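You operate a simulated robot arm through the tools that you are given. There is no shell and no other tool. Be economical: measure what you need, move in short steps, check, and stop when the job is done.

The job below is to be done with a simulated robot arm. You get a single attempt, and the scene is never put back.

## Task
Blow the bush with the red band dry, then the white one.
Fine: stand one at a time on the drip rack under the nozzle, take your hand away, hold the blue air button till its drops are gone, and set the first back.

Only the result counts: the job must be done as asked and must still hold three seconds after the hand-in. Knocking over, shifting, dropping, spilling or breaking anything else fails it.

## Robot
A 6-joint arm with a two-finger parallel gripper, fixed in place. Base frame: the origin is at the foot of the arm, x ahead of it, y to its left, z up. Units: m, rad, N and s.
With the tool pointing down near the work surface it reaches from about 0.22 to 0.66 m from the base axis. Its first joint turns from -1.152 to 1.152 rad. Payload 2.9 kg.
The tool frame sits at the grasp point between the pads (the TCP): z along the fingers, y along the line on which they close. The tips reach 0.03 m beyond it. Largest opening 0.11 m; finger width 0.02, thickness 0.01; the body of the gripper, 0.048 by 0.112 m, starts 0.055 m behind the TCP.
Orientation is told as [roll, pitch, yaw] about the base's x, y, z axes, in that order, counted from this pose: with the fingers straight down and closing along the base's y, the tool's x points along the base's -x, its y along +y and its z along -z.

## Interface
- The arm moves only by the tool send_rows. Its argument "plan" is a list of rows, each an object of numbers (a shift or turn left out is 0, a gripper value left out holds the last): "x", "y", "z": the shift along the tool's x, y, z in m; "ax", "ay", "az": the turn, a rotation vector about the tool's x, y, z in rad. In form: [{"x": .., "y": .., "z": .., "ax": .., "ay": .., "az": ..}, ...]. A call has 1 to 10 rows; each row is the pose to reach, as a shift and turn from the pose commanded when the call began, along the tool's axes at that moment. "jaw" is the finger opening in m, from 0 to 0.11, set as the call begins (left out, the last holds). A row lasts 0.2 s, in which the tool goes at most 0.05 m and 0.15 rad; a call with a longer step from one row to the next is refused whole, and so is a gripper value outside its range. Where a pose cannot be reached the arm comes as near as it can. A force on the tool above 40 N (or 10 N above the force at the start of the call, whichever is more), or a blocked arm, ends the call early, and 0.2 s more pass. The fingers move at their own pace (about 0.108 m/s each) and stop on an object; they squeeze with about 38 N. The grip force told is the motor's: it shows also when the fingers shut on nothing. Time passes only in rows, and 0.2 s behind the last, so rows that repeat a pose let the fingers close. The reply holds the time, the measured pose of the TCP, the force on the tool along the base axes, the opening and the grip force, in the units named above and with some noise, with the torque about the TCP (base axes, N m) and any sound that the robot's microphone picked up, and new pictures: "show" is both (left out), scene, wrist or none.
- Cameras (640 x 400 px; columns grow to the right, rows downward): "scene" is fixed at [0.0813, 0.432, 1.3983]; the picture's right is [-0.74, -0.67, 0.00], its down [-0.30, 0.33, -0.89] and it looks along [0.60, -0.66, -0.45] (base axes); focal length 334 px, centre (320, 200). "wrist" rides on the gripper at [0.072, 0.017, -0.103] in the tool frame; the picture's right is [-0.23, 0.97, 0.00], its down [-0.76, -0.18, -0.62] and it looks along [-0.61, -0.14, 0.78] (tool axes); focal length 222 px, centre (320, 200). There is no depth. A picture from a camera that has moved, and an enlarged one, comes with that camera's place and axes in the base frame and with its lens.
- zoom(camera, box): a new picture of the part [left, top, right, bottom] of that camera's present view, enlarged. No time passes.
- hand_in(): hands the job in; it is judged then, once.

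Work in short steps. Places have to be worked out from the pictures, the camera data and where the tool is seen: move nearer, look again, correct. Check each grasp and each placing, and mend what went wrong. You have 120 turns and 200 pictures in all, those below and enlarged ones among them. Open the gripper and draw the arm clear of the work before you hand the job in, unless the task says otherwise; then end with one line.

The tools are called after ">>>" by a JSON object that holds its "op" and its "data". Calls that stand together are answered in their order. send_rows: Moves the arm, as the interface text tells. Its arguments: {"type":"object","properties":{"plan":{"type":"array","items":{"type":"object","properties":{"x":{"type":"number"},"y":{"type":"number"},"z":{"type":"number"},"ax":{"type":"number"},"ay":{"type":"number"},"az":{"type":"number"}}}},"jaw":{"type":"number"},"show":{"type":"string","enum":["both","scene","wrist","none"]}},"required":["plan"]} The other tools are called the same way: zoom (camera, box) takes an enlarged picture of a part of a camera's view; hand_in () hands the job in.

At the start:

```text
time_s: 0.0
tool_pos: [0.4409, -0.1255, 1.1927]
tool_rot: [0.001, -0.001, -0.001]
contact_force: [0.9, -0.6, 0.6]
ft_torque: [0.0, -0.01, -0.01]
finger_gap: 0.1102
grip_force: 0.0
```

scene: 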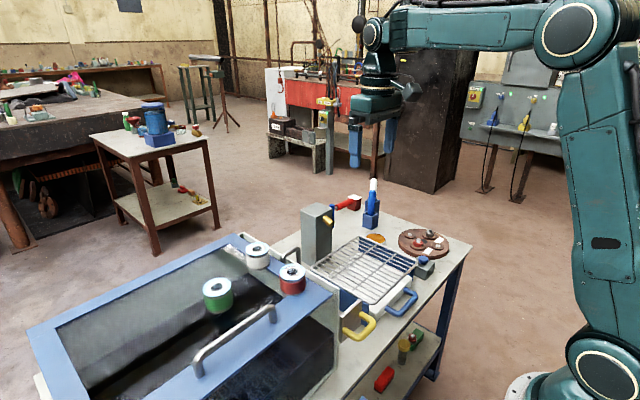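
wrist: 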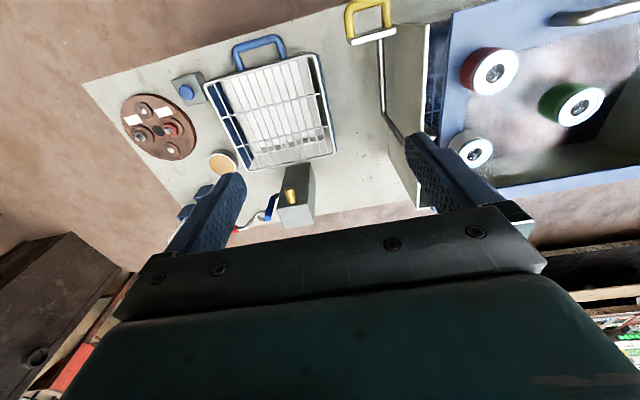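

I'll take close-ups of the work area to locate the bushes, rack, nozzle and button.

>>> {"op": "zoom", "data": {"camera": "scene", "box": [180, 170, 480, 358]}}

>>> {"op": "zoom", "data": {"camera": "wrist", "box": [100, 0, 640, 240]}}

```text
2.13 times, centred on (330, 264) of scene
camera zoom: at [0.0813, 0.432, 1.3983], right [-0.74, -0.67, 0.0], down [-0.3, 0.33, -0.89], along [0.6, -0.66, -0.45], focal length 712 px, centre (299, 64)
```

zoom: 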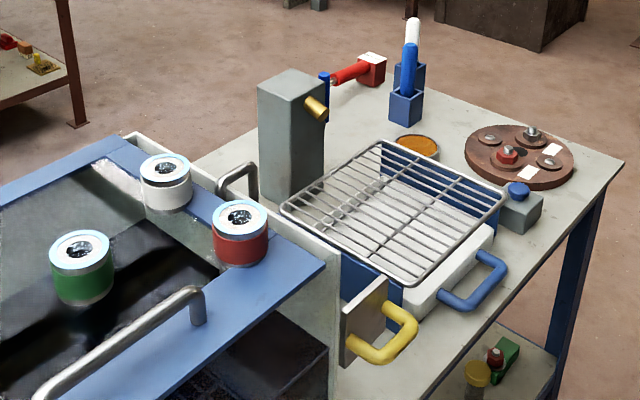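

```text
1.19 times, centred on (370, 120) of wrist
camera zoom: at [0.3678, -0.1074, 1.2961], right [0.23, 0.97, 0.0], down [0.76, -0.18, 0.62], along [0.61, -0.14, -0.78], focal length 263 px, centre (261, 295)
```

zoom: 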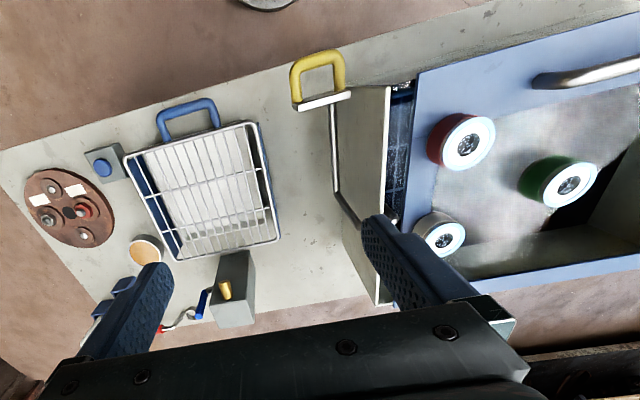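

From triangulation, red is about (0.463, 0.092), white (0.573, 0.087) and their tops at z≈0.986. The nozzle is about (0.665, -0.25, 0.875) and the button (0.418, -0.418, 0.765). I'll move above the red bush and look again.

>>> {"op": "send_rows", "data": {"plan": [{"x": -0.004, "y": 0.044, "z": 0.01}, {"x": -0.008, "y": 0.088, "z": 0.02}, {"x": -0.012, "y": 0.132, "z": 0.03}, {"x": -0.016, "y": 0.176, "z": 0.04}, {"x": -0.022, "y": 0.2175, "z": 0.05}, {"x": -0.022, "y": 0.2175, "z": 0.07}], "jaw": 0.085}}

```text
time_s: 1.4
tool_pos: [0.4625, 0.0925, 1.1239]
tool_rot: [0.0, -0.001, 0.002]
contact_force: [-0.3, -0.3, 0.5]
ft_torque: [0.0, 0.02, 0.0]
finger_gap: 0.085
grip_force: 0.1
camera wrist: at [0.3892, 0.1121, 1.2265], right [0.23, 0.97, 0.0], down [0.76, -0.18, 0.62], along [0.61, -0.14, -0.78], focal length 222 px, centre (320, 200)
```

scene: 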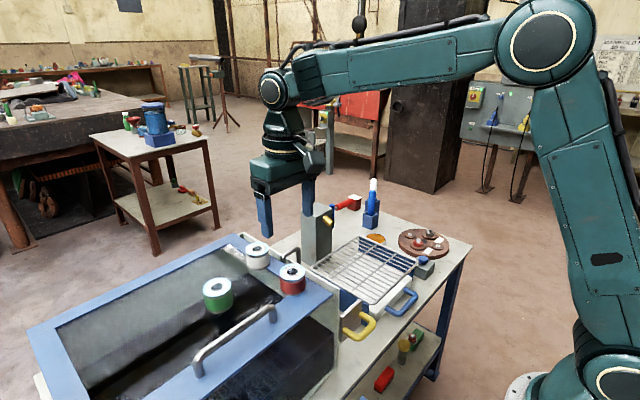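
wrist: 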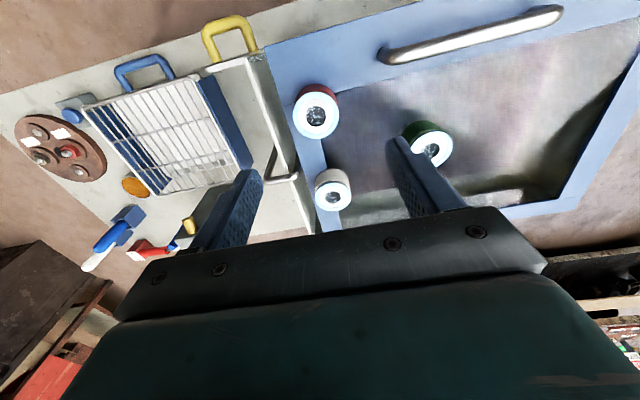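

The bush position holds up: red (0.465, 0.093), white (0.570, 0.089). I'll zoom to read height, width and drops.

>>> {"op": "zoom", "data": {"camera": "scene", "box": [190, 230, 320, 312]}}

>>> {"op": "zoom", "data": {"camera": "wrist", "box": [50, 10, 370, 250]}}

>>> {"op": "zoom", "data": {"camera": "scene", "box": [295, 170, 455, 330]}}

```text
4.88 times, centred on (255, 271) of scene
camera zoom: at [0.0813, 0.432, 1.3983], right [-0.74, -0.67, 0.0], down [-0.3, 0.33, -0.89], along [0.6, -0.66, -0.45], focal length 1632 px, centre (637, -146)
```

zoom: 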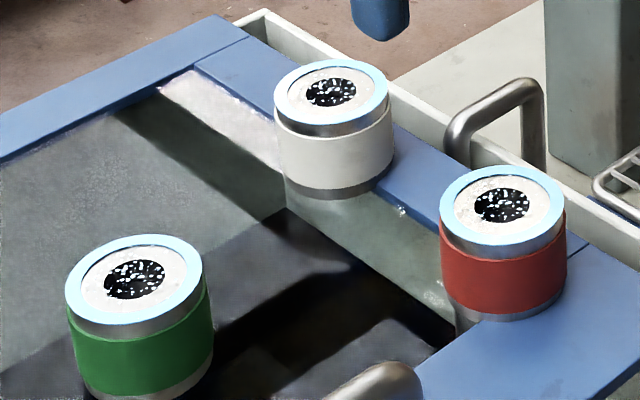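

```text
1.67 times, centred on (210, 130) of wrist
camera zoom: at [0.3892, 0.1121, 1.2265], right [0.23, 0.97, 0.0], down [0.76, -0.18, 0.62], along [0.61, -0.14, -0.78], focal length 370 px, centre (503, 317)
```

zoom: 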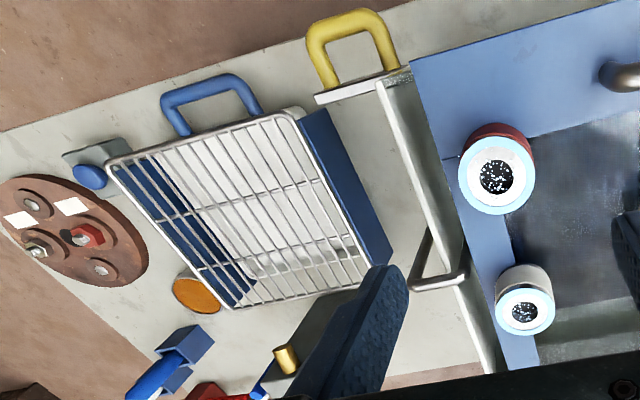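

```text
2.50 times, centred on (375, 250) of scene
camera zoom: at [0.0813, 0.432, 1.3983], right [-0.74, -0.67, 0.0], down [-0.3, 0.33, -0.89], along [0.6, -0.66, -0.45], focal length 836 px, centre (182, 75)
```

zoom: 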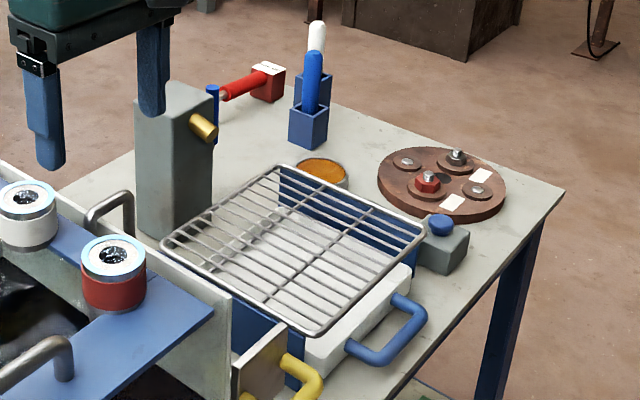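

Red is about 0.049 wide and 0.037 tall, with drops visible in the bore. The rack top is at z≈0.785, spanning x 0.41–0.62 and y -0.355 to -0.128. I'll descend around the red bush.

>>> {"op": "send_rows", "data": {"plan": [{"x": -0.002, "z": 0.04}, {"x": -0.002, "z": 0.08}, {"x": -0.002, "z": 0.11}, {"x": -0.002, "z": 0.13}, {"x": -0.002, "z": 0.14}]}}

```text
time_s: 2.6
tool_pos: [0.4643, 0.0916, 0.9828]
tool_rot: [0.0, 0.0, 0.0]
contact_force: [0.3, 0.0, 0.4]
ft_torque: [0.04, -0.02, 0.01]
finger_gap: 0.085
grip_force: 0.0
camera wrist: at [0.392, 0.1104, 1.0857], right [0.23, 0.97, 0.0], down [0.76, -0.18, 0.62], along [0.61, -0.14, -0.78], focal length 222 px, centre (320, 200)
```

scene: 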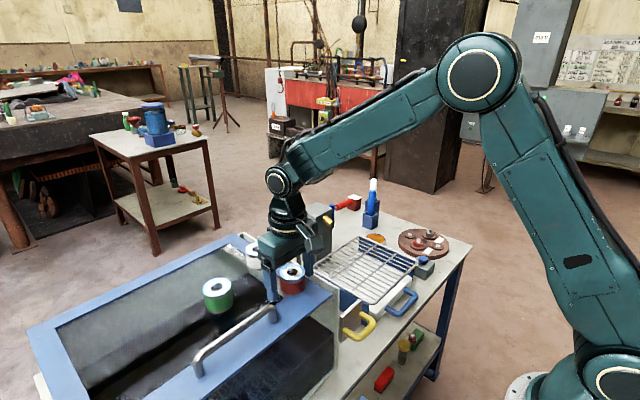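
wrist: 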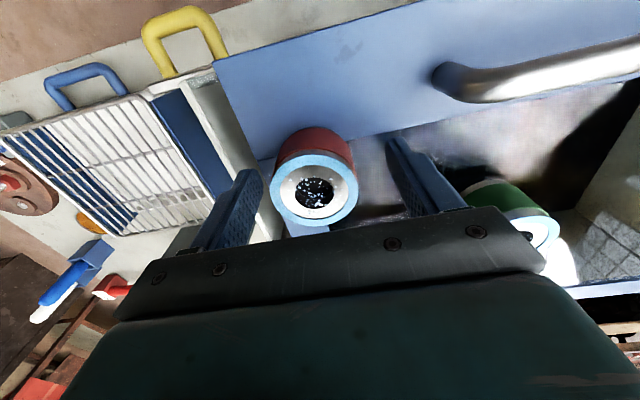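

The bush is centred between the fingers, so I'll close.

>>> {"op": "send_rows", "data": {"plan": [{}, {}, {}], "jaw": 0.03, "show": "wrist"}}

```text
time_s: 3.4
tool_pos: [0.4642, 0.0918, 0.9821]
tool_rot: [0.0, 0.001, 0.001]
contact_force: [1.0, -0.4, 0.2]
ft_torque: [-0.02, 0.0, -0.03]
finger_gap: 0.0477
grip_force: 37.8
camera wrist: at [0.3921, 0.1104, 1.0859], right [0.23, 0.97, 0.0], down [0.76, -0.18, 0.62], along [0.61, -0.14, -0.78], focal length 222 px, centre (320, 200)
```

wrist: 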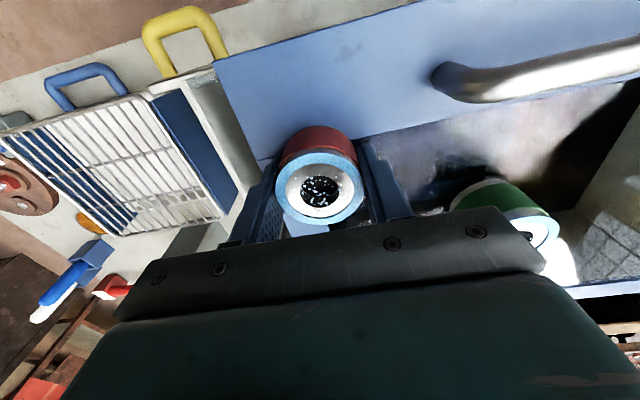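

It's held at 0.0477. I'll lift straight up and move toward the rack, staying high, to see where the nozzle aims.

>>> {"op": "send_rows", "data": {"plan": [{"z": -0.03}, {"z": -0.07}, {"z": -0.11}, {"z": -0.12, "y": -0.04}, {"z": -0.12, "y": -0.085}, {"z": -0.12, "y": -0.13}, {"z": -0.12, "y": -0.175}, {"z": -0.12, "y": -0.22}, {"z": -0.12, "y": -0.265}]}}

```text
time_s: 5.4
tool_pos: [0.4634, -0.1742, 1.1033]
tool_rot: [-0.001, 0.0, 0.002]
contact_force: [0.3, -0.4, -0.2]
ft_torque: [0.05, -0.01, -0.04]
finger_gap: 0.0299
grip_force: 0.0
camera wrist: at [0.3909, -0.156, 1.2066], right [0.23, 0.97, 0.0], down [0.76, -0.18, 0.62], along [0.61, -0.14, -0.78], focal length 222 px, centre (320, 200)
```

scene: 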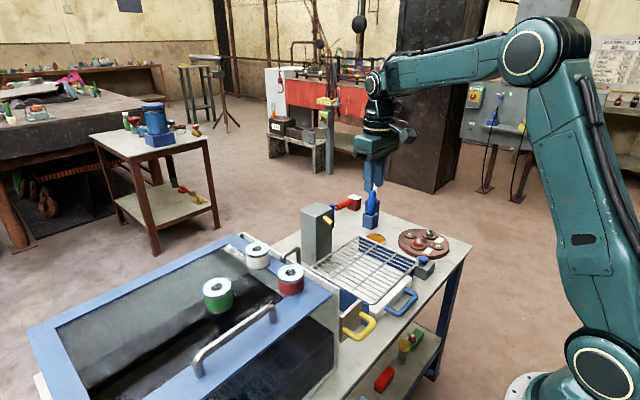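
wrist: 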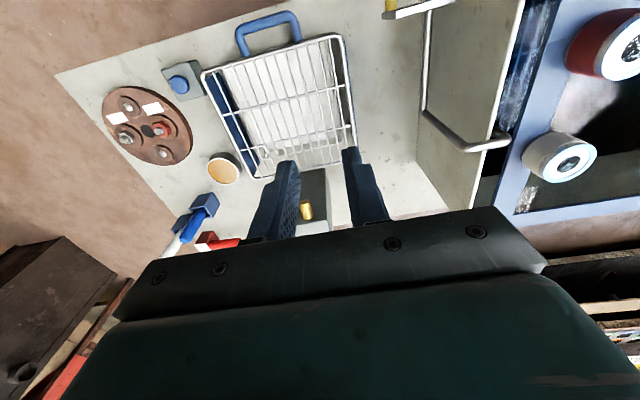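

The fingers slipped off during the lift and red stayed on the frame. I'll check how it sits.

>>> {"op": "zoom", "data": {"camera": "scene", "box": [190, 230, 320, 312]}}

>>> {"op": "zoom", "data": {"camera": "wrist", "box": [150, 0, 470, 240]}}

```text
4.88 times, centred on (255, 271) of scene
camera zoom: at [0.0812, 0.432, 1.3983], right [-0.74, -0.67, 0.0], down [-0.3, 0.33, -0.89], along [0.6, -0.66, -0.45], focal length 1632 px, centre (637, -146)
```

zoom: 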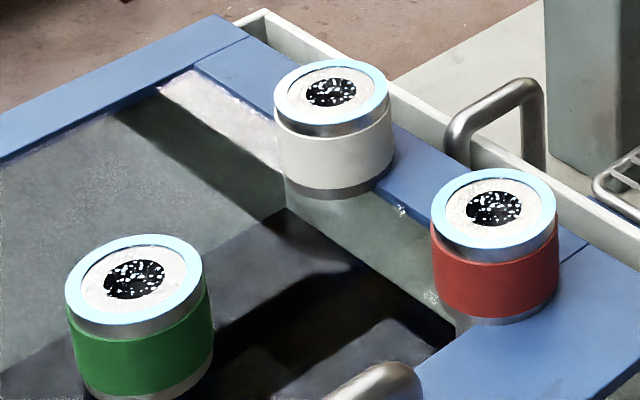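

```text
1.67 times, centred on (310, 120) of wrist
camera zoom: at [0.3909, -0.156, 1.2066], right [0.23, 0.97, 0.0], down [0.76, -0.18, 0.62], along [0.61, -0.14, -0.78], focal length 370 px, centre (337, 333)
```

zoom: 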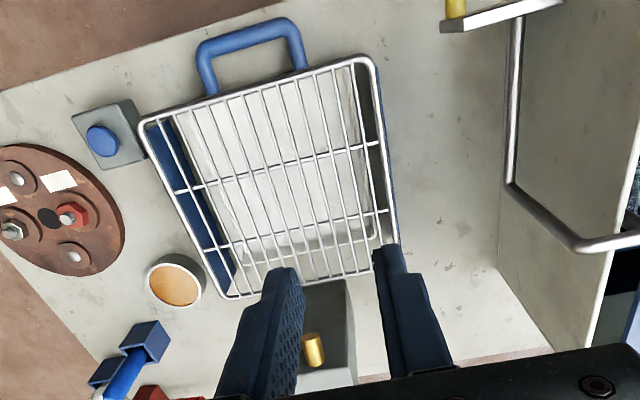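

Red stands upright, shifted only about 3–4 mm, so the grip was probably marginal because it's wet and the lift was quick. I'll go back above it and re-measure before gripping lower and lifting slowly.

>>> {"op": "send_rows", "data": {"plan": [{"y": 0.045}, {"y": 0.09}, {"y": 0.135}, {"y": 0.18}, {"y": 0.225}, {"y": 0.268}, {"y": 0.268, "z": 0.04}, {"y": 0.268, "z": 0.04}], "jaw": 0.085, "show": "wrist"}}

>>> {"op": "zoom", "data": {"camera": "wrist", "box": [240, 60, 400, 220]}}

```text
time_s: 7.2
tool_pos: [0.4655, 0.0945, 1.063]
tool_rot: [0.0, -0.002, 0.0]
contact_force: [-0.2, -0.5, -0.1]
ft_torque: [0.01, -0.01, 0.01]
finger_gap: 0.085
grip_force: 0.1
camera wrist: at [0.3924, 0.1139, 1.1668], right [0.23, 0.97, 0.0], down [0.76, -0.18, 0.62], along [0.61, -0.14, -0.78], focal length 222 px, centre (320, 200)
```

wrist: 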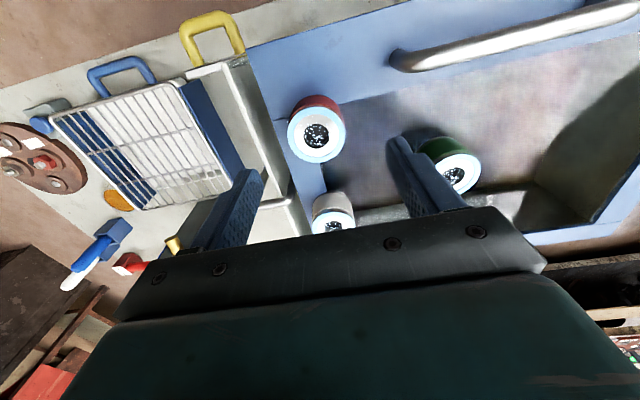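

```text
2.50 times, centred on (320, 140) of wrist
camera zoom: at [0.3924, 0.1139, 1.1668], right [0.23, 0.97, 0.0], down [0.76, -0.18, 0.62], along [0.61, -0.14, -0.78], focal length 555 px, centre (320, 350)
```

zoom: 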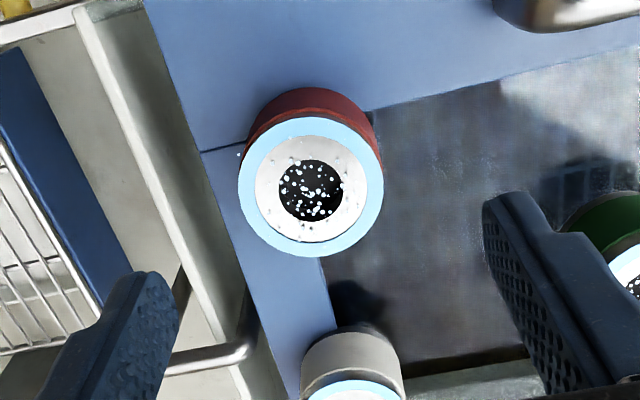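

Red is at (0.465, 0.094). I'll descend slightly lower, to TCP z≈0.978.

>>> {"op": "send_rows", "data": {"plan": [{"z": 0.04}, {"z": 0.065}, {"z": 0.078}, {"z": 0.085}, {"z": 0.085}], "show": "none"}}

>>> {"op": "zoom", "data": {"camera": "scene", "box": [230, 220, 340, 310]}}

```text
time_s: 8.4
tool_pos: [0.4659, 0.0943, 0.9768]
tool_rot: [0.0, 0.001, 0.0]
contact_force: [-1.1, 0.4, 1.3]
ft_torque: [-0.09, -0.01, -0.04]
finger_gap: 0.0849
grip_force: 0.1
```

```text
4.44 times, centred on (285, 265) of scene
camera zoom: at [0.0812, 0.432, 1.3983], right [-0.74, -0.67, 0.0], down [-0.3, 0.33, -0.89], along [0.6, -0.66, -0.45], focal length 1487 px, centre (476, -89)
```

zoom: 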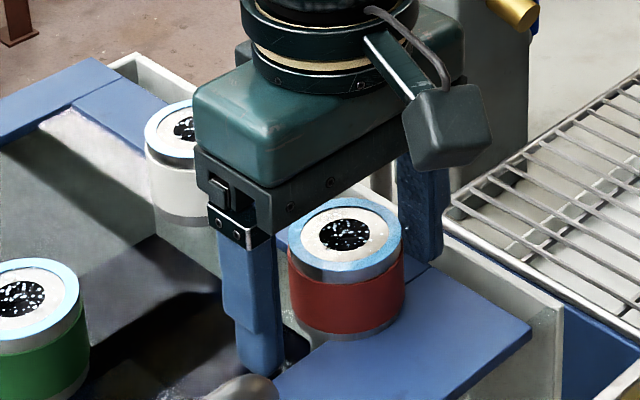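

The fingers straddle red well and reach the lower part. I'll close.

>>> {"op": "send_rows", "data": {"plan": [{}, {}, {}, {}], "jaw": 0.0, "show": "none"}}

>>> {"op": "send_rows", "data": {"plan": [{"z": -0.002}, {"z": -0.004}, {"z": -0.006}, {"z": -0.008}, {"z": -0.01}], "show": "wrist"}}

>>> {"op": "zoom", "data": {"camera": "scene", "box": [230, 220, 340, 310]}}

```text
time_s: 9.4
tool_pos: [0.4646, 0.0951, 0.9781]
tool_rot: [0.0, -0.001, -0.001]
contact_force: [0.9, -0.7, 1.6]
ft_torque: [-0.04, -0.03, -0.01]
finger_gap: 0.0479
grip_force: 37.4
```

```text
time_s: 10.6
tool_pos: [0.4648, 0.0955, 0.9874]
tool_rot: [0.0, -0.002, 0.0]
contact_force: [1.0, -0.2, -2.1]
ft_torque: [-0.04, 0.04, -0.01]
finger_gap: 0.0477
grip_force: 38.1
camera wrist: at [0.3921, 0.1133, 1.0916], right [0.23, 0.97, 0.0], down [0.76, -0.18, 0.62], along [0.61, -0.14, -0.78], focal length 222 px, centre (320, 200)
```

wrist: 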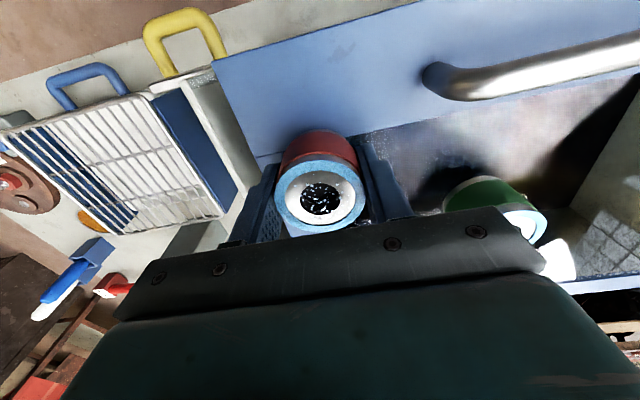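

```text
4.44 times, centred on (285, 265) of scene
camera zoom: at [0.0813, 0.432, 1.3983], right [-0.74, -0.67, 0.0], down [-0.3, 0.33, -0.89], along [0.6, -0.66, -0.45], focal length 1487 px, centre (476, -89)
```

zoom: 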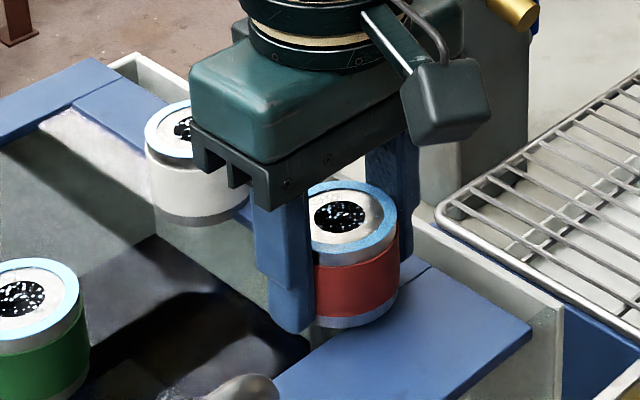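

Red is now lifted, with about 3 N of weight and the gap held. I'll continue up gently.

>>> {"op": "send_rows", "data": {"plan": [{"z": -0.005}, {"z": -0.012}, {"z": -0.02}, {"z": -0.03}, {"z": -0.04}, {"z": -0.05}, {"z": -0.06}, {"z": -0.07}, {"z": -0.08}, {"z": -0.085}], "show": "scene"}}

```text
time_s: 12.8
tool_pos: [0.4646, 0.0946, 1.0735]
tool_rot: [0.001, -0.001, 0.0]
contact_force: [-0.1, -0.7, -3.2]
ft_torque: [0.03, 0.0, 0.0]
finger_gap: 0.0477
grip_force: 38.2
```

scene: 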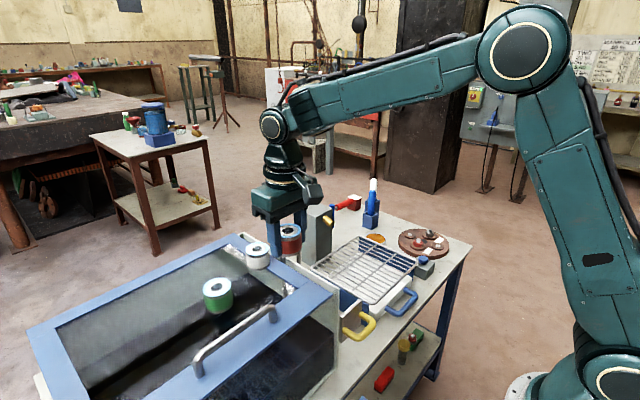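

Grip is stable. I'll travel gently over to the rack side.

>>> {"op": "send_rows", "data": {"plan": [{"y": -0.01}, {"y": -0.03}, {"y": -0.055}, {"y": -0.085}, {"y": -0.115}, {"y": -0.145}, {"y": -0.175}, {"y": -0.205}, {"y": -0.225}, {"y": -0.235}], "show": "wrist"}}

>>> {"op": "zoom", "data": {"camera": "scene", "box": [290, 180, 450, 310]}}

>>> {"op": "zoom", "data": {"camera": "scene", "box": [300, 190, 360, 240]}}

```text
time_s: 15.0
tool_pos: [0.4647, -0.1399, 1.0727]
tool_rot: [0.0, -0.001, 0.0]
contact_force: [-0.9, 0.0, -2.7]
ft_torque: [0.03, -0.06, 0.0]
finger_gap: 0.0478
grip_force: 37.9
camera wrist: at [0.3912, -0.1218, 1.1767], right [0.23, 0.97, 0.0], down [0.76, -0.18, 0.62], along [0.61, -0.14, -0.78], focal length 222 px, centre (320, 200)
```

wrist: 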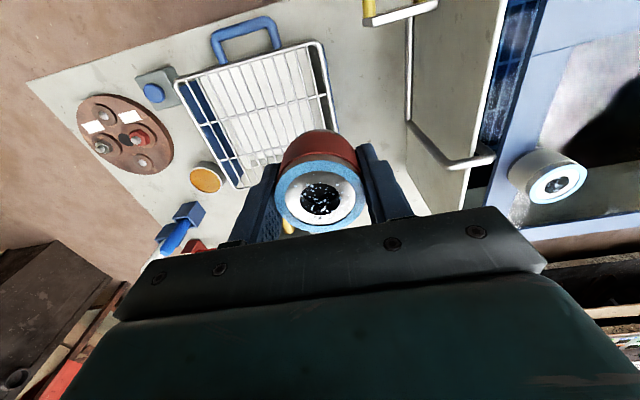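

```text
3.08 times, centred on (370, 245) of scene
camera zoom: at [0.0813, 0.4319, 1.3983], right [-0.74, -0.67, 0.0], down [-0.3, 0.33, -0.89], along [0.6, -0.66, -0.45], focal length 1029 px, centre (166, 62)
```

zoom: 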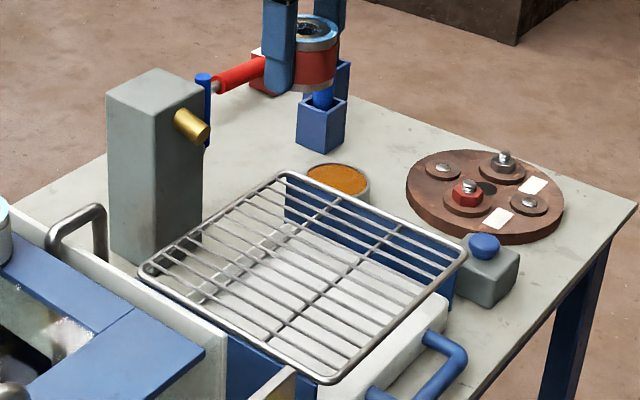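

```text
8.00 times, centred on (330, 215) of scene
camera zoom: at [0.0813, 0.4319, 1.3983], right [-0.74, -0.67, 0.0], down [-0.3, 0.33, -0.89], along [0.6, -0.66, -0.45], focal length 2676 px, centre (240, 80)
```

zoom: 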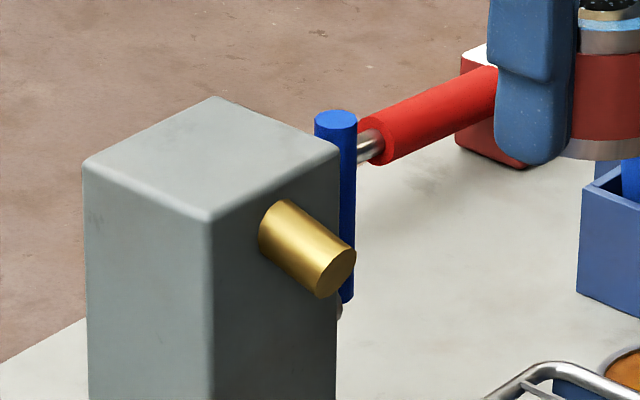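

Red is still held. The nozzle tip is about (0.652, -0.252, 0.87), pointing along -x and roughly 18° down, so it aims at the rack's centre at bush height. I'll go above (0.52, -0.248) and lower partway.

>>> {"op": "send_rows", "data": {"plan": [{"x": -0.01, "y": -0.02}, {"x": -0.022, "y": -0.045}, {"x": -0.036, "y": -0.072}, {"x": -0.048, "y": -0.095}, {"x": -0.055, "y": -0.108}, {"x": -0.055, "y": -0.108, "z": 0.03}, {"x": -0.055, "y": -0.108, "z": 0.065}, {"x": -0.055, "y": -0.108, "z": 0.1}, {"x": -0.055, "y": -0.108, "z": 0.13}, {"x": -0.055, "y": -0.108, "z": 0.15}]}}

>>> {"op": "zoom", "data": {"camera": "scene", "box": [290, 180, 450, 310]}}

```text
time_s: 17.2
tool_pos: [0.5191, -0.2493, 0.9219]
tool_rot: [0.002, 0.0, 0.0]
contact_force: [-0.9, -0.5, -3.3]
ft_torque: [0.01, 0.0, 0.05]
finger_gap: 0.0477
grip_force: 38.0
camera wrist: at [0.4462, -0.2304, 1.0249], right [0.23, 0.97, 0.0], down [0.76, -0.18, 0.62], along [0.61, -0.14, -0.78], focal length 222 px, centre (320, 200)
```

scene: 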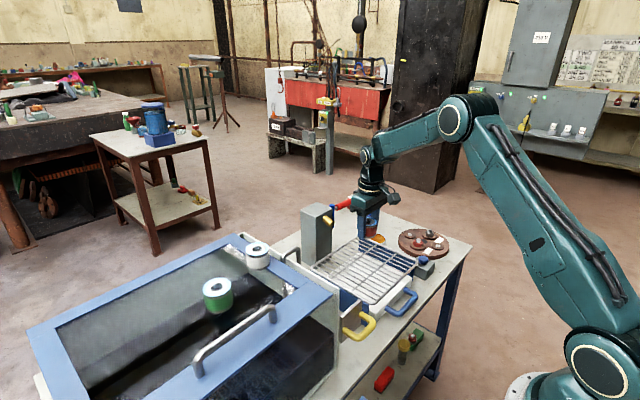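
wrist: 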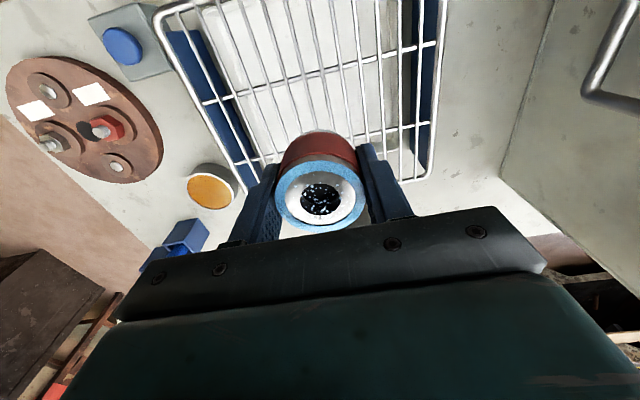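

```text
3.08 times, centred on (370, 245) of scene
camera zoom: at [0.0813, 0.4319, 1.3983], right [-0.74, -0.67, 0.0], down [-0.3, 0.33, -0.89], along [0.6, -0.66, -0.45], focal length 1029 px, centre (166, 62)
```

zoom: 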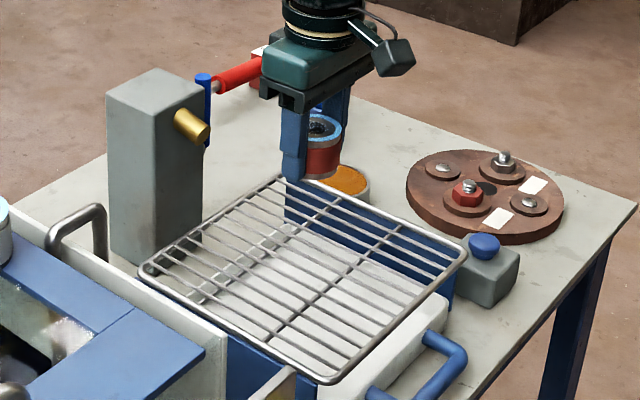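

Rack bounds are confirmed, with its centre at about (0.52, -0.245), right under the bush. I'll lower most of the way.

>>> {"op": "send_rows", "data": {"plan": [{"z": 0.02}, {"z": 0.04}, {"z": 0.06}, {"z": 0.075}, {"z": 0.085}, {"z": 0.09}], "show": "none"}}

>>> {"op": "zoom", "data": {"camera": "scene", "box": [300, 190, 420, 290]}}

```text
time_s: 18.6
tool_pos: [0.5201, -0.2487, 0.833]
tool_rot: [0.0, -0.001, 0.001]
contact_force: [0.8, 0.1, -2.8]
ft_torque: [0.0, 0.0, 0.0]
finger_gap: 0.0475
grip_force: 37.7
```

```text
4.00 times, centred on (360, 240) of scene
camera zoom: at [0.0813, 0.4319, 1.3983], right [-0.74, -0.67, 0.0], down [-0.3, 0.33, -0.89], along [0.6, -0.66, -0.45], focal length 1338 px, centre (160, 40)
```

zoom: 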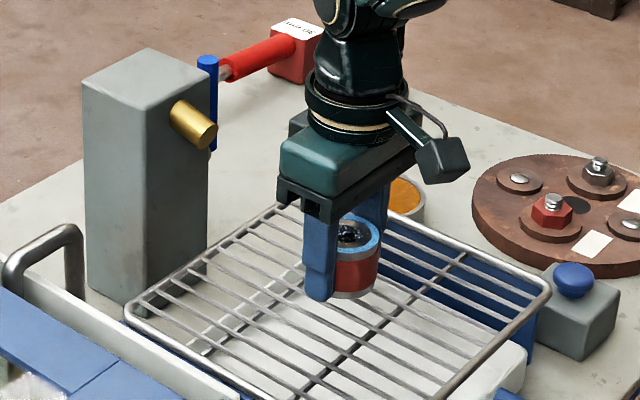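

It's still above the rack, about 15–20 mm by eye. I'll lower in small steps.

>>> {"op": "send_rows", "data": {"plan": [{"z": 0.004}, {"z": 0.008}, {"z": 0.011}], "show": "none"}}

>>> {"op": "zoom", "data": {"camera": "scene", "box": [350, 230, 410, 280]}}

```text
time_s: 19.4
tool_pos: [0.5195, -0.2478, 0.8207]
tool_rot: [0.0, 0.001, -0.001]
contact_force: [-0.4, -0.2, -3.6]
ft_torque: [0.01, 0.01, -0.04]
finger_gap: 0.0478
grip_force: 38.2
```

```text
8.00 times, centred on (380, 255) of scene
camera zoom: at [0.0813, 0.432, 1.3983], right [-0.74, -0.67, 0.0], down [-0.3, 0.33, -0.89], along [0.6, -0.66, -0.45], focal length 2676 px, centre (-160, -240)
```

zoom: 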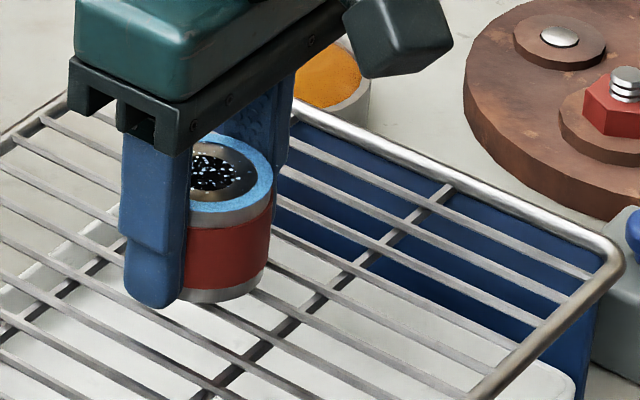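

Nearly there, with no contact yet. Continuing in 2 mm steps.

>>> {"op": "send_rows", "data": {"plan": [{"z": 0.002}, {"z": 0.004}, {"z": 0.005}], "show": "none"}}

>>> {"op": "zoom", "data": {"camera": "scene", "box": [350, 230, 410, 280]}}

```text
time_s: 20.2
tool_pos: [0.5199, -0.2486, 0.8176]
tool_rot: [0.001, 0.0, 0.0]
contact_force: [0.3, 0.5, -3.5]
ft_torque: [-0.03, 0.0, 0.0]
finger_gap: 0.0478
grip_force: 37.5
```

```text
8.00 times, centred on (380, 255) of scene
camera zoom: at [0.0813, 0.432, 1.3983], right [-0.74, -0.67, 0.0], down [-0.3, 0.33, -0.89], along [0.6, -0.66, -0.45], focal length 2676 px, centre (-160, -240)
```

zoom: 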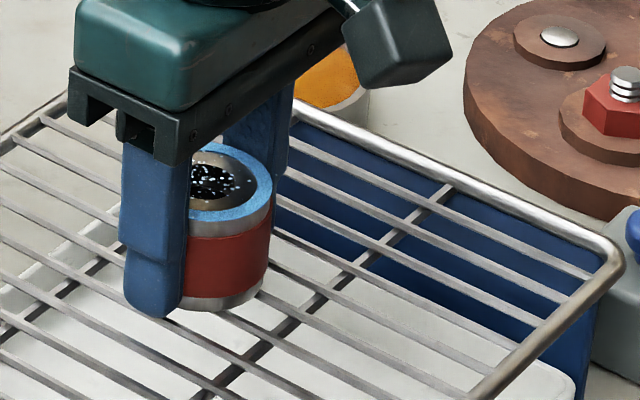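

>>> {"op": "send_rows", "data": {"plan": [{"z": 0.002}, {"z": 0.004}], "show": "none"}}

>>> {"op": "send_rows", "data": {"plan": [{"z": 0.002}, {"z": 0.003}], "show": "none"}}

>>> {"op": "zoom", "data": {"camera": "scene", "box": [350, 230, 410, 280]}}

```text
time_s: 20.8
tool_pos: [0.5214, -0.2472, 0.8157]
tool_rot: [0.0, -0.003, -0.001]
contact_force: [-8.6, 5.8, 24.8]
ft_torque: [0.28, 0.69, -0.02]
finger_gap: 0.0478
grip_force: 38.2
```

```text
time_s: 21.2
tool_pos: [0.5218, -0.2501, 0.8158]
tool_rot: [0.0, -0.002, 0.001]
contact_force: [-0.7, 0.7, 2.5]
ft_torque: [0.04, 0.17, -0.03]
finger_gap: 0.0476
grip_force: 37.8
stopped in row 1: the force on the tool passed its limit at 44 N (the readings are from after the stop); the commanded pose is now the measured one
```

```text
8.00 times, centred on (380, 255) of scene
camera zoom: at [0.0812, 0.432, 1.3983], right [-0.74, -0.67, 0.0], down [-0.3, 0.33, -0.89], along [0.6, -0.66, -0.45], focal length 2676 px, centre (-160, -240)
```

zoom: 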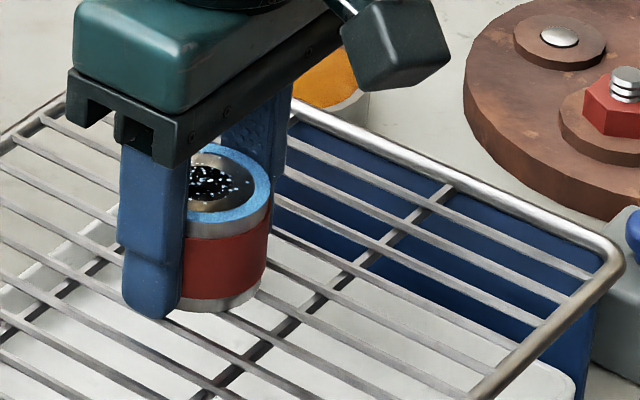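

Contact came at TCP z≈0.816 and the rack and its bars haven't moved. I'll release.

>>> {"op": "send_rows", "data": {"plan": [{}, {}], "jaw": 0.08, "show": "wrist"}}

>>> {"op": "zoom", "data": {"camera": "scene", "box": [350, 230, 410, 280]}}

```text
time_s: 21.8
tool_pos: [0.5203, -0.2486, 0.8152]
tool_rot: [0.0, -0.002, 0.0]
contact_force: [-0.6, -1.1, 5.7]
ft_torque: [0.22, 0.06, -0.03]
finger_gap: 0.0799
grip_force: 0.0
camera wrist: at [0.4478, -0.2308, 0.9185], right [0.23, 0.97, 0.0], down [0.76, -0.18, 0.63], along [0.61, -0.14, -0.78], focal length 222 px, centre (320, 200)
```

wrist: 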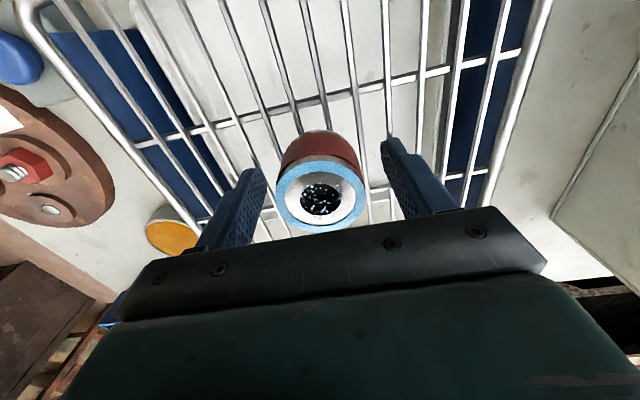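

```text
8.00 times, centred on (380, 255) of scene
camera zoom: at [0.0812, 0.432, 1.3983], right [-0.74, -0.67, 0.0], down [-0.3, 0.33, -0.89], along [0.6, -0.66, -0.45], focal length 2676 px, centre (-160, -240)
```

zoom: 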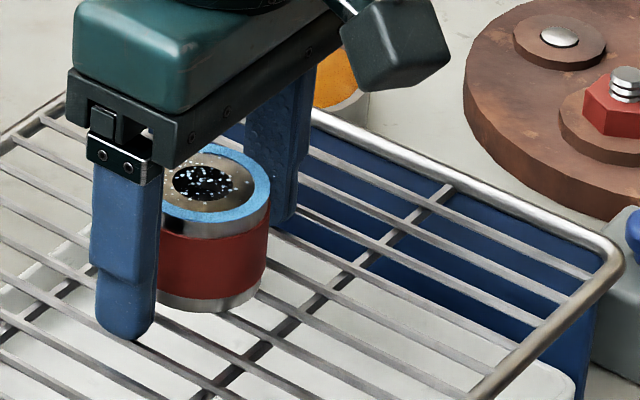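

Red stands upright on the rack. I'll lift straight up, slowly at first.

>>> {"op": "send_rows", "data": {"plan": [{"z": -0.005}, {"z": -0.015}, {"z": -0.035}, {"z": -0.06}, {"z": -0.09}, {"z": -0.12}, {"z": -0.12, "x": 0.025, "y": -0.04}, {"z": -0.12, "x": 0.05, "y": -0.08}, {"z": -0.12, "x": 0.075, "y": -0.12}, {"z": -0.12, "x": 0.098, "y": -0.15}], "jaw": 0.08}}

>>> {"op": "zoom", "data": {"camera": "scene", "box": [300, 190, 460, 310]}}

```text
time_s: 24.0
tool_pos: [0.4221, -0.3977, 0.9333]
tool_rot: [0.0, -0.001, 0.002]
contact_force: [0.5, -0.5, 0.2]
ft_torque: [0.01, 0.0, 0.02]
finger_gap: 0.08
grip_force: 0.0
camera wrist: at [0.3494, -0.38, 1.0378], right [0.23, 0.97, 0.0], down [0.76, -0.18, 0.62], along [0.61, -0.14, -0.78], focal length 222 px, centre (320, 200)
```

scene: 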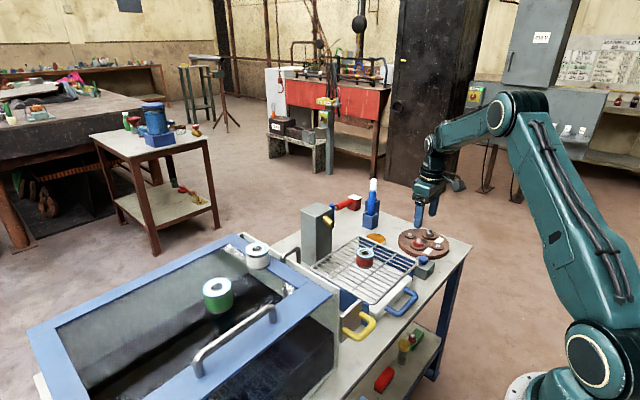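
wrist: 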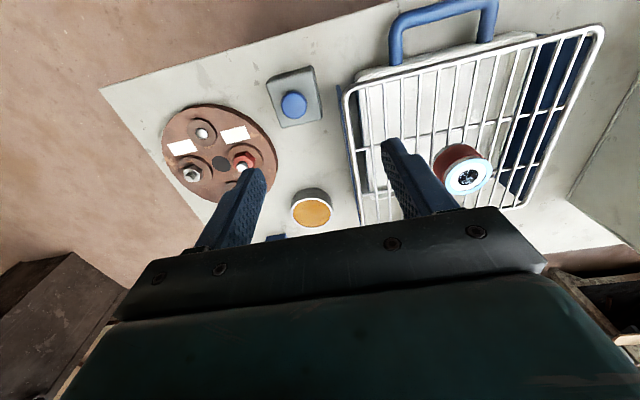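

```text
3.33 times, centred on (380, 250) of scene
camera zoom: at [0.0813, 0.432, 1.3983], right [-0.74, -0.67, 0.0], down [-0.3, 0.33, -0.89], along [0.6, -0.66, -0.45], focal length 1115 px, centre (120, 33)
```

zoom: 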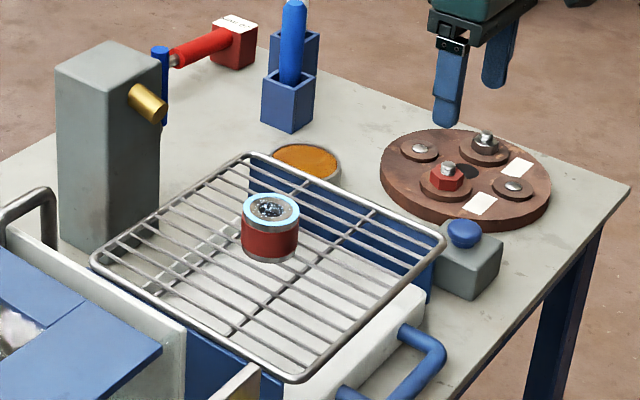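

Red stands alone near the rack's centre. The button measures (0.420, -0.429) with its top at z≈0.752. I'll close the fingers, line up over it and descend to just above.

>>> {"op": "send_rows", "data": {"plan": [{"x": 0.002, "y": -0.031}, {"x": 0.002, "y": -0.031, "z": 0.03}, {"x": 0.002, "y": -0.031, "z": 0.06}, {"x": 0.002, "y": -0.031, "z": 0.09}, {"x": 0.002, "y": -0.031, "z": 0.115}, {"x": 0.002, "y": -0.031, "z": 0.13}], "jaw": 0}}

>>> {"op": "zoom", "data": {"camera": "scene", "box": [360, 210, 460, 290]}}

```text
time_s: 25.4
tool_pos: [0.4214, -0.4284, 0.8041]
tool_rot: [-0.002, -0.003, 0.0]
contact_force: [-0.2, -0.3, -0.7]
ft_torque: [-0.03, 0.0, -0.02]
finger_gap: 0.0001
grip_force: 37.1
camera wrist: at [0.3473, -0.4111, 0.9076], right [0.23, 0.97, 0.0], down [0.76, -0.18, 0.62], along [0.61, -0.14, -0.78], focal length 222 px, centre (320, 200)
```

scene: 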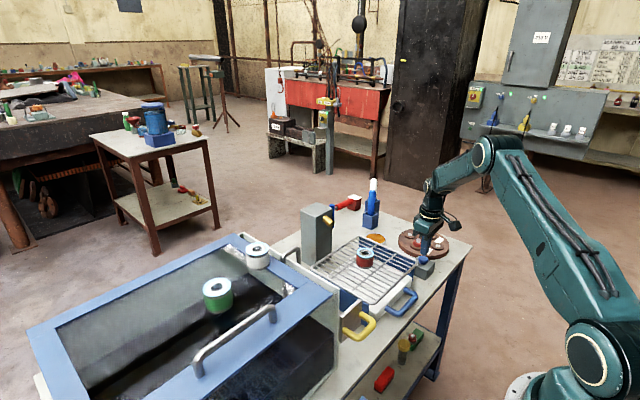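
wrist: 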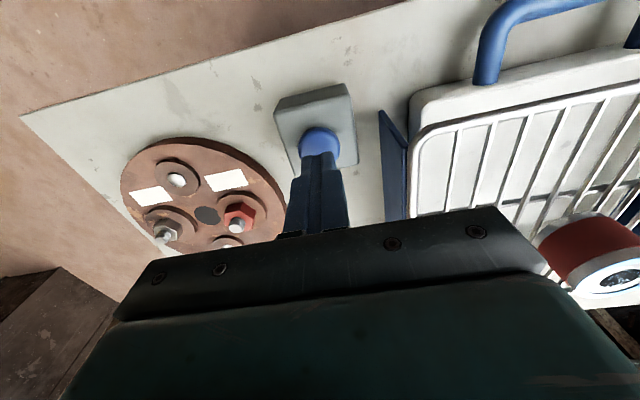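

```text
5.00 times, centred on (410, 250) of scene
camera zoom: at [0.0813, 0.432, 1.3983], right [-0.74, -0.67, 0.0], down [-0.3, 0.33, -0.89], along [0.6, -0.66, -0.45], focal length 1673 px, centre (-130, -50)
```

zoom: 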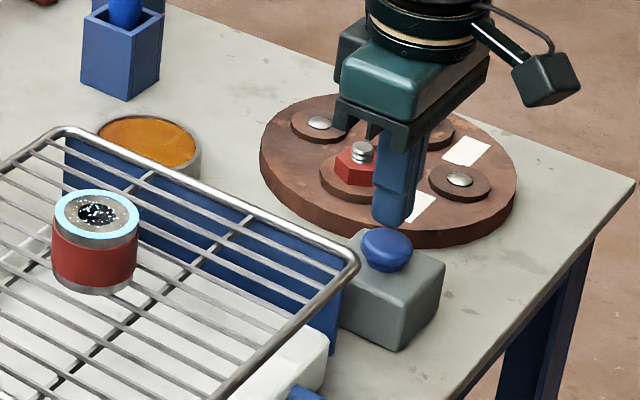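

The fingertips are about 2 cm above the button and centred. I'll press down in small steps, watching force and sound.

>>> {"op": "send_rows", "data": {"plan": [{"z": 0.008}, {"z": 0.013}, {"z": 0.017}, {"z": 0.02}], "show": "none"}}

>>> {"op": "zoom", "data": {"camera": "scene", "box": [360, 210, 460, 290]}}

```text
time_s: 26.4
tool_pos: [0.4202, -0.4295, 0.7847]
tool_rot: [0.0, -0.001, 0.002]
contact_force: [1.4, 2.3, 2.4]
ft_torque: [0.03, -0.01, -0.02]
finger_gap: 0.0001
grip_force: 37.4
heard: click
```

```text
5.00 times, centred on (410, 250) of scene
camera zoom: at [0.0813, 0.432, 1.3983], right [-0.74, -0.67, 0.0], down [-0.3, 0.33, -0.89], along [0.6, -0.66, -0.45], focal length 1673 px, centre (-130, -50)
```

zoom: 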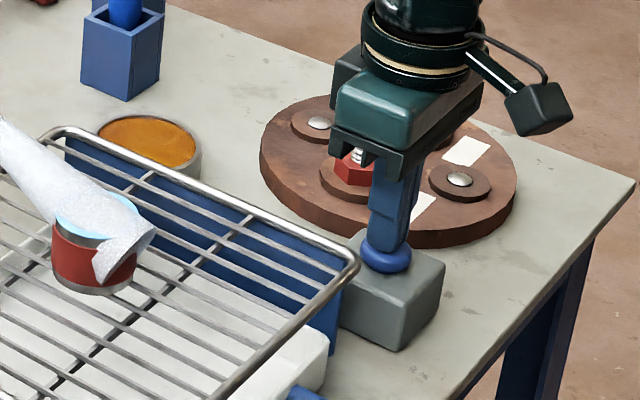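

The button clicked, and the air cone hits the bush squarely. I'll hold it.

>>> {"op": "send_rows", "data": {"plan": [{}, {}, {}, {}, {}, {}, {}, {}, {}, {}], "show": "none"}}

>>> {"op": "zoom", "data": {"camera": "scene", "box": [310, 200, 400, 280]}}

```text
time_s: 28.6
tool_pos: [0.4208, -0.4292, 0.7849]
tool_rot: [0.001, -0.002, 0.0]
contact_force: [0.2, -0.5, 2.3]
ft_torque: [-0.03, -0.05, 0.0]
finger_gap: 0.0
grip_force: 37.7
```

```text
5.00 times, centred on (355, 240) of scene
camera zoom: at [0.0813, 0.432, 1.3983], right [-0.74, -0.67, 0.0], down [-0.3, 0.33, -0.89], along [0.6, -0.66, -0.45], focal length 1673 px, centre (145, 0)
```

zoom: 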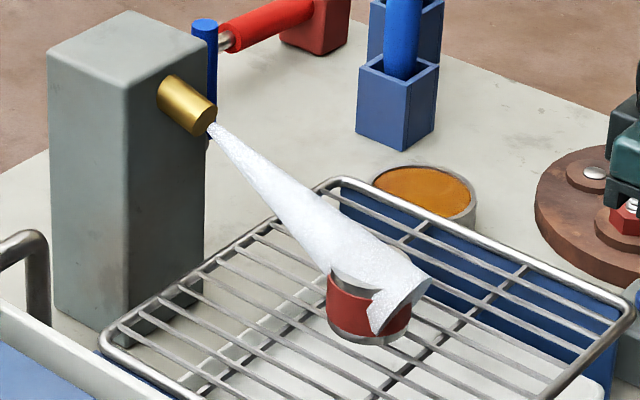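

The jet is on target. I'll keep holding a few more seconds.

>>> {"op": "send_rows", "data": {"plan": [{}, {}, {}, {}, {}, {}, {}, {}, {}, {}], "show": "none"}}

>>> {"op": "send_rows", "data": {"plan": [{}, {}, {}, {}, {}, {}, {}, {}, {}, {}], "show": "wrist"}}

>>> {"op": "zoom", "data": {"camera": "scene", "box": [345, 230, 395, 275]}}

```text
time_s: 30.8
tool_pos: [0.4205, -0.4303, 0.785]
tool_rot: [-0.001, -0.003, 0.001]
contact_force: [0.2, -0.4, 1.6]
ft_torque: [0.01, 0.02, 0.01]
finger_gap: 0.0002
grip_force: 38.0
```

```text
time_s: 33.0
tool_pos: [0.4203, -0.4301, 0.7839]
tool_rot: [0.0, -0.002, 0.001]
contact_force: [-1.2, 0.5, 2.3]
ft_torque: [0.02, 0.05, -0.03]
finger_gap: 0.0
grip_force: 37.6
camera wrist: at [0.3476, -0.4116, 0.8877], right [0.23, 0.97, 0.0], down [0.76, -0.18, 0.62], along [0.61, -0.14, -0.78], focal length 222 px, centre (320, 200)
```

wrist: 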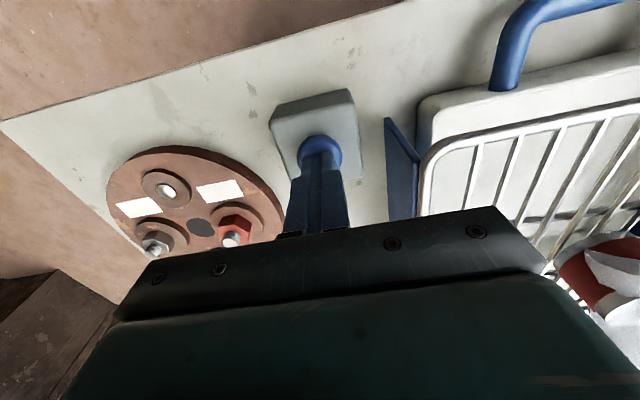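

```text
8.89 times, centred on (370, 252) of scene
camera zoom: at [0.0812, 0.432, 1.3983], right [-0.74, -0.67, 0.0], down [-0.3, 0.33, -0.89], along [0.6, -0.66, -0.45], focal length 2974 px, centre (-124, -267)
```

zoom: 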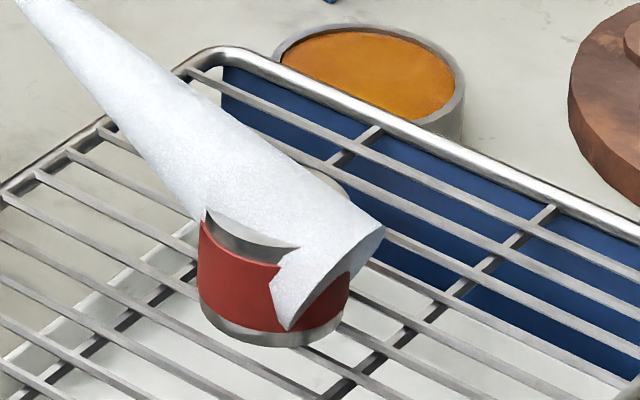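

The cone hides the bore, so I'll release the button to inspect the drops.

>>> {"op": "send_rows", "data": {"plan": [{"z": -0.01}, {"z": -0.03}], "show": "none"}}

>>> {"op": "zoom", "data": {"camera": "scene", "box": [345, 230, 395, 275]}}

```text
time_s: 33.6
tool_pos: [0.4215, -0.43, 0.8146]
tool_rot: [0.001, -0.003, 0.001]
contact_force: [-0.7, 1.8, -1.4]
ft_torque: [-0.02, 0.03, 0.0]
finger_gap: 0.0
grip_force: 37.7
```

```text
8.89 times, centred on (370, 252) of scene
camera zoom: at [0.0813, 0.432, 1.3983], right [-0.74, -0.67, 0.0], down [-0.3, 0.33, -0.89], along [0.6, -0.66, -0.45], focal length 2974 px, centre (-124, -267)
```

zoom: 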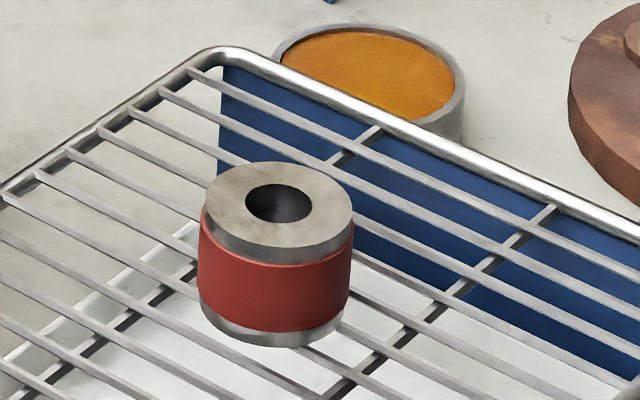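

Red is clearly dry, with the drops and wet sheen gone. I'll go up and back over it with the fingers open.

>>> {"op": "send_rows", "data": {"plan": [{"z": -0.04}, {"z": -0.08}, {"z": -0.115}, {"z": -0.115, "x": -0.025, "y": 0.04}, {"z": -0.115, "x": -0.05, "y": 0.08}, {"z": -0.115, "x": -0.075, "y": 0.12}, {"z": -0.115, "x": -0.09, "y": 0.155}, {"z": -0.115, "x": -0.099, "y": 0.181}, {"z": -0.1, "x": -0.099, "y": 0.181}], "jaw": 0.08, "show": "wrist"}}

>>> {"op": "zoom", "data": {"camera": "wrist", "box": [240, 60, 400, 220]}}

```text
time_s: 35.6
tool_pos: [0.5179, -0.2487, 0.9161]
tool_rot: [0.001, -0.001, 0.001]
contact_force: [0.0, 0.0, 0.5]
ft_torque: [-0.01, 0.02, -0.04]
finger_gap: 0.08
grip_force: 0.1
camera wrist: at [0.4448, -0.2307, 1.0185], right [0.23, 0.97, 0.0], down [0.76, -0.18, 0.62], along [0.61, -0.14, -0.78], focal length 222 px, centre (320, 200)
```

wrist: 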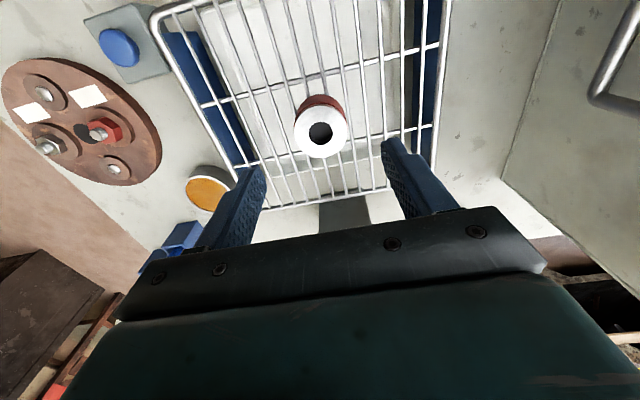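

```text
2.50 times, centred on (320, 140) of wrist
camera zoom: at [0.4448, -0.2307, 1.0185], right [0.23, 0.97, 0.0], down [0.76, -0.18, 0.62], along [0.61, -0.14, -0.78], focal length 555 px, centre (320, 350)
```

zoom: 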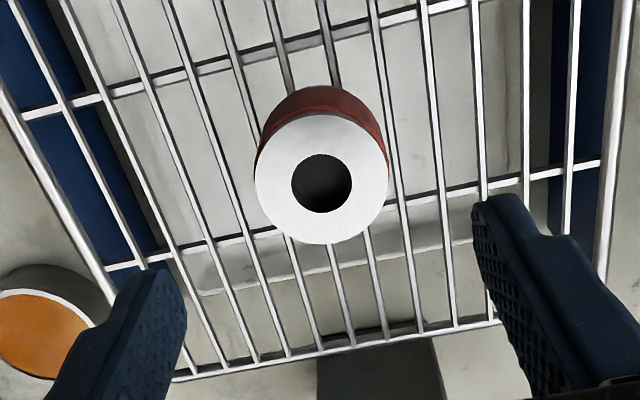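

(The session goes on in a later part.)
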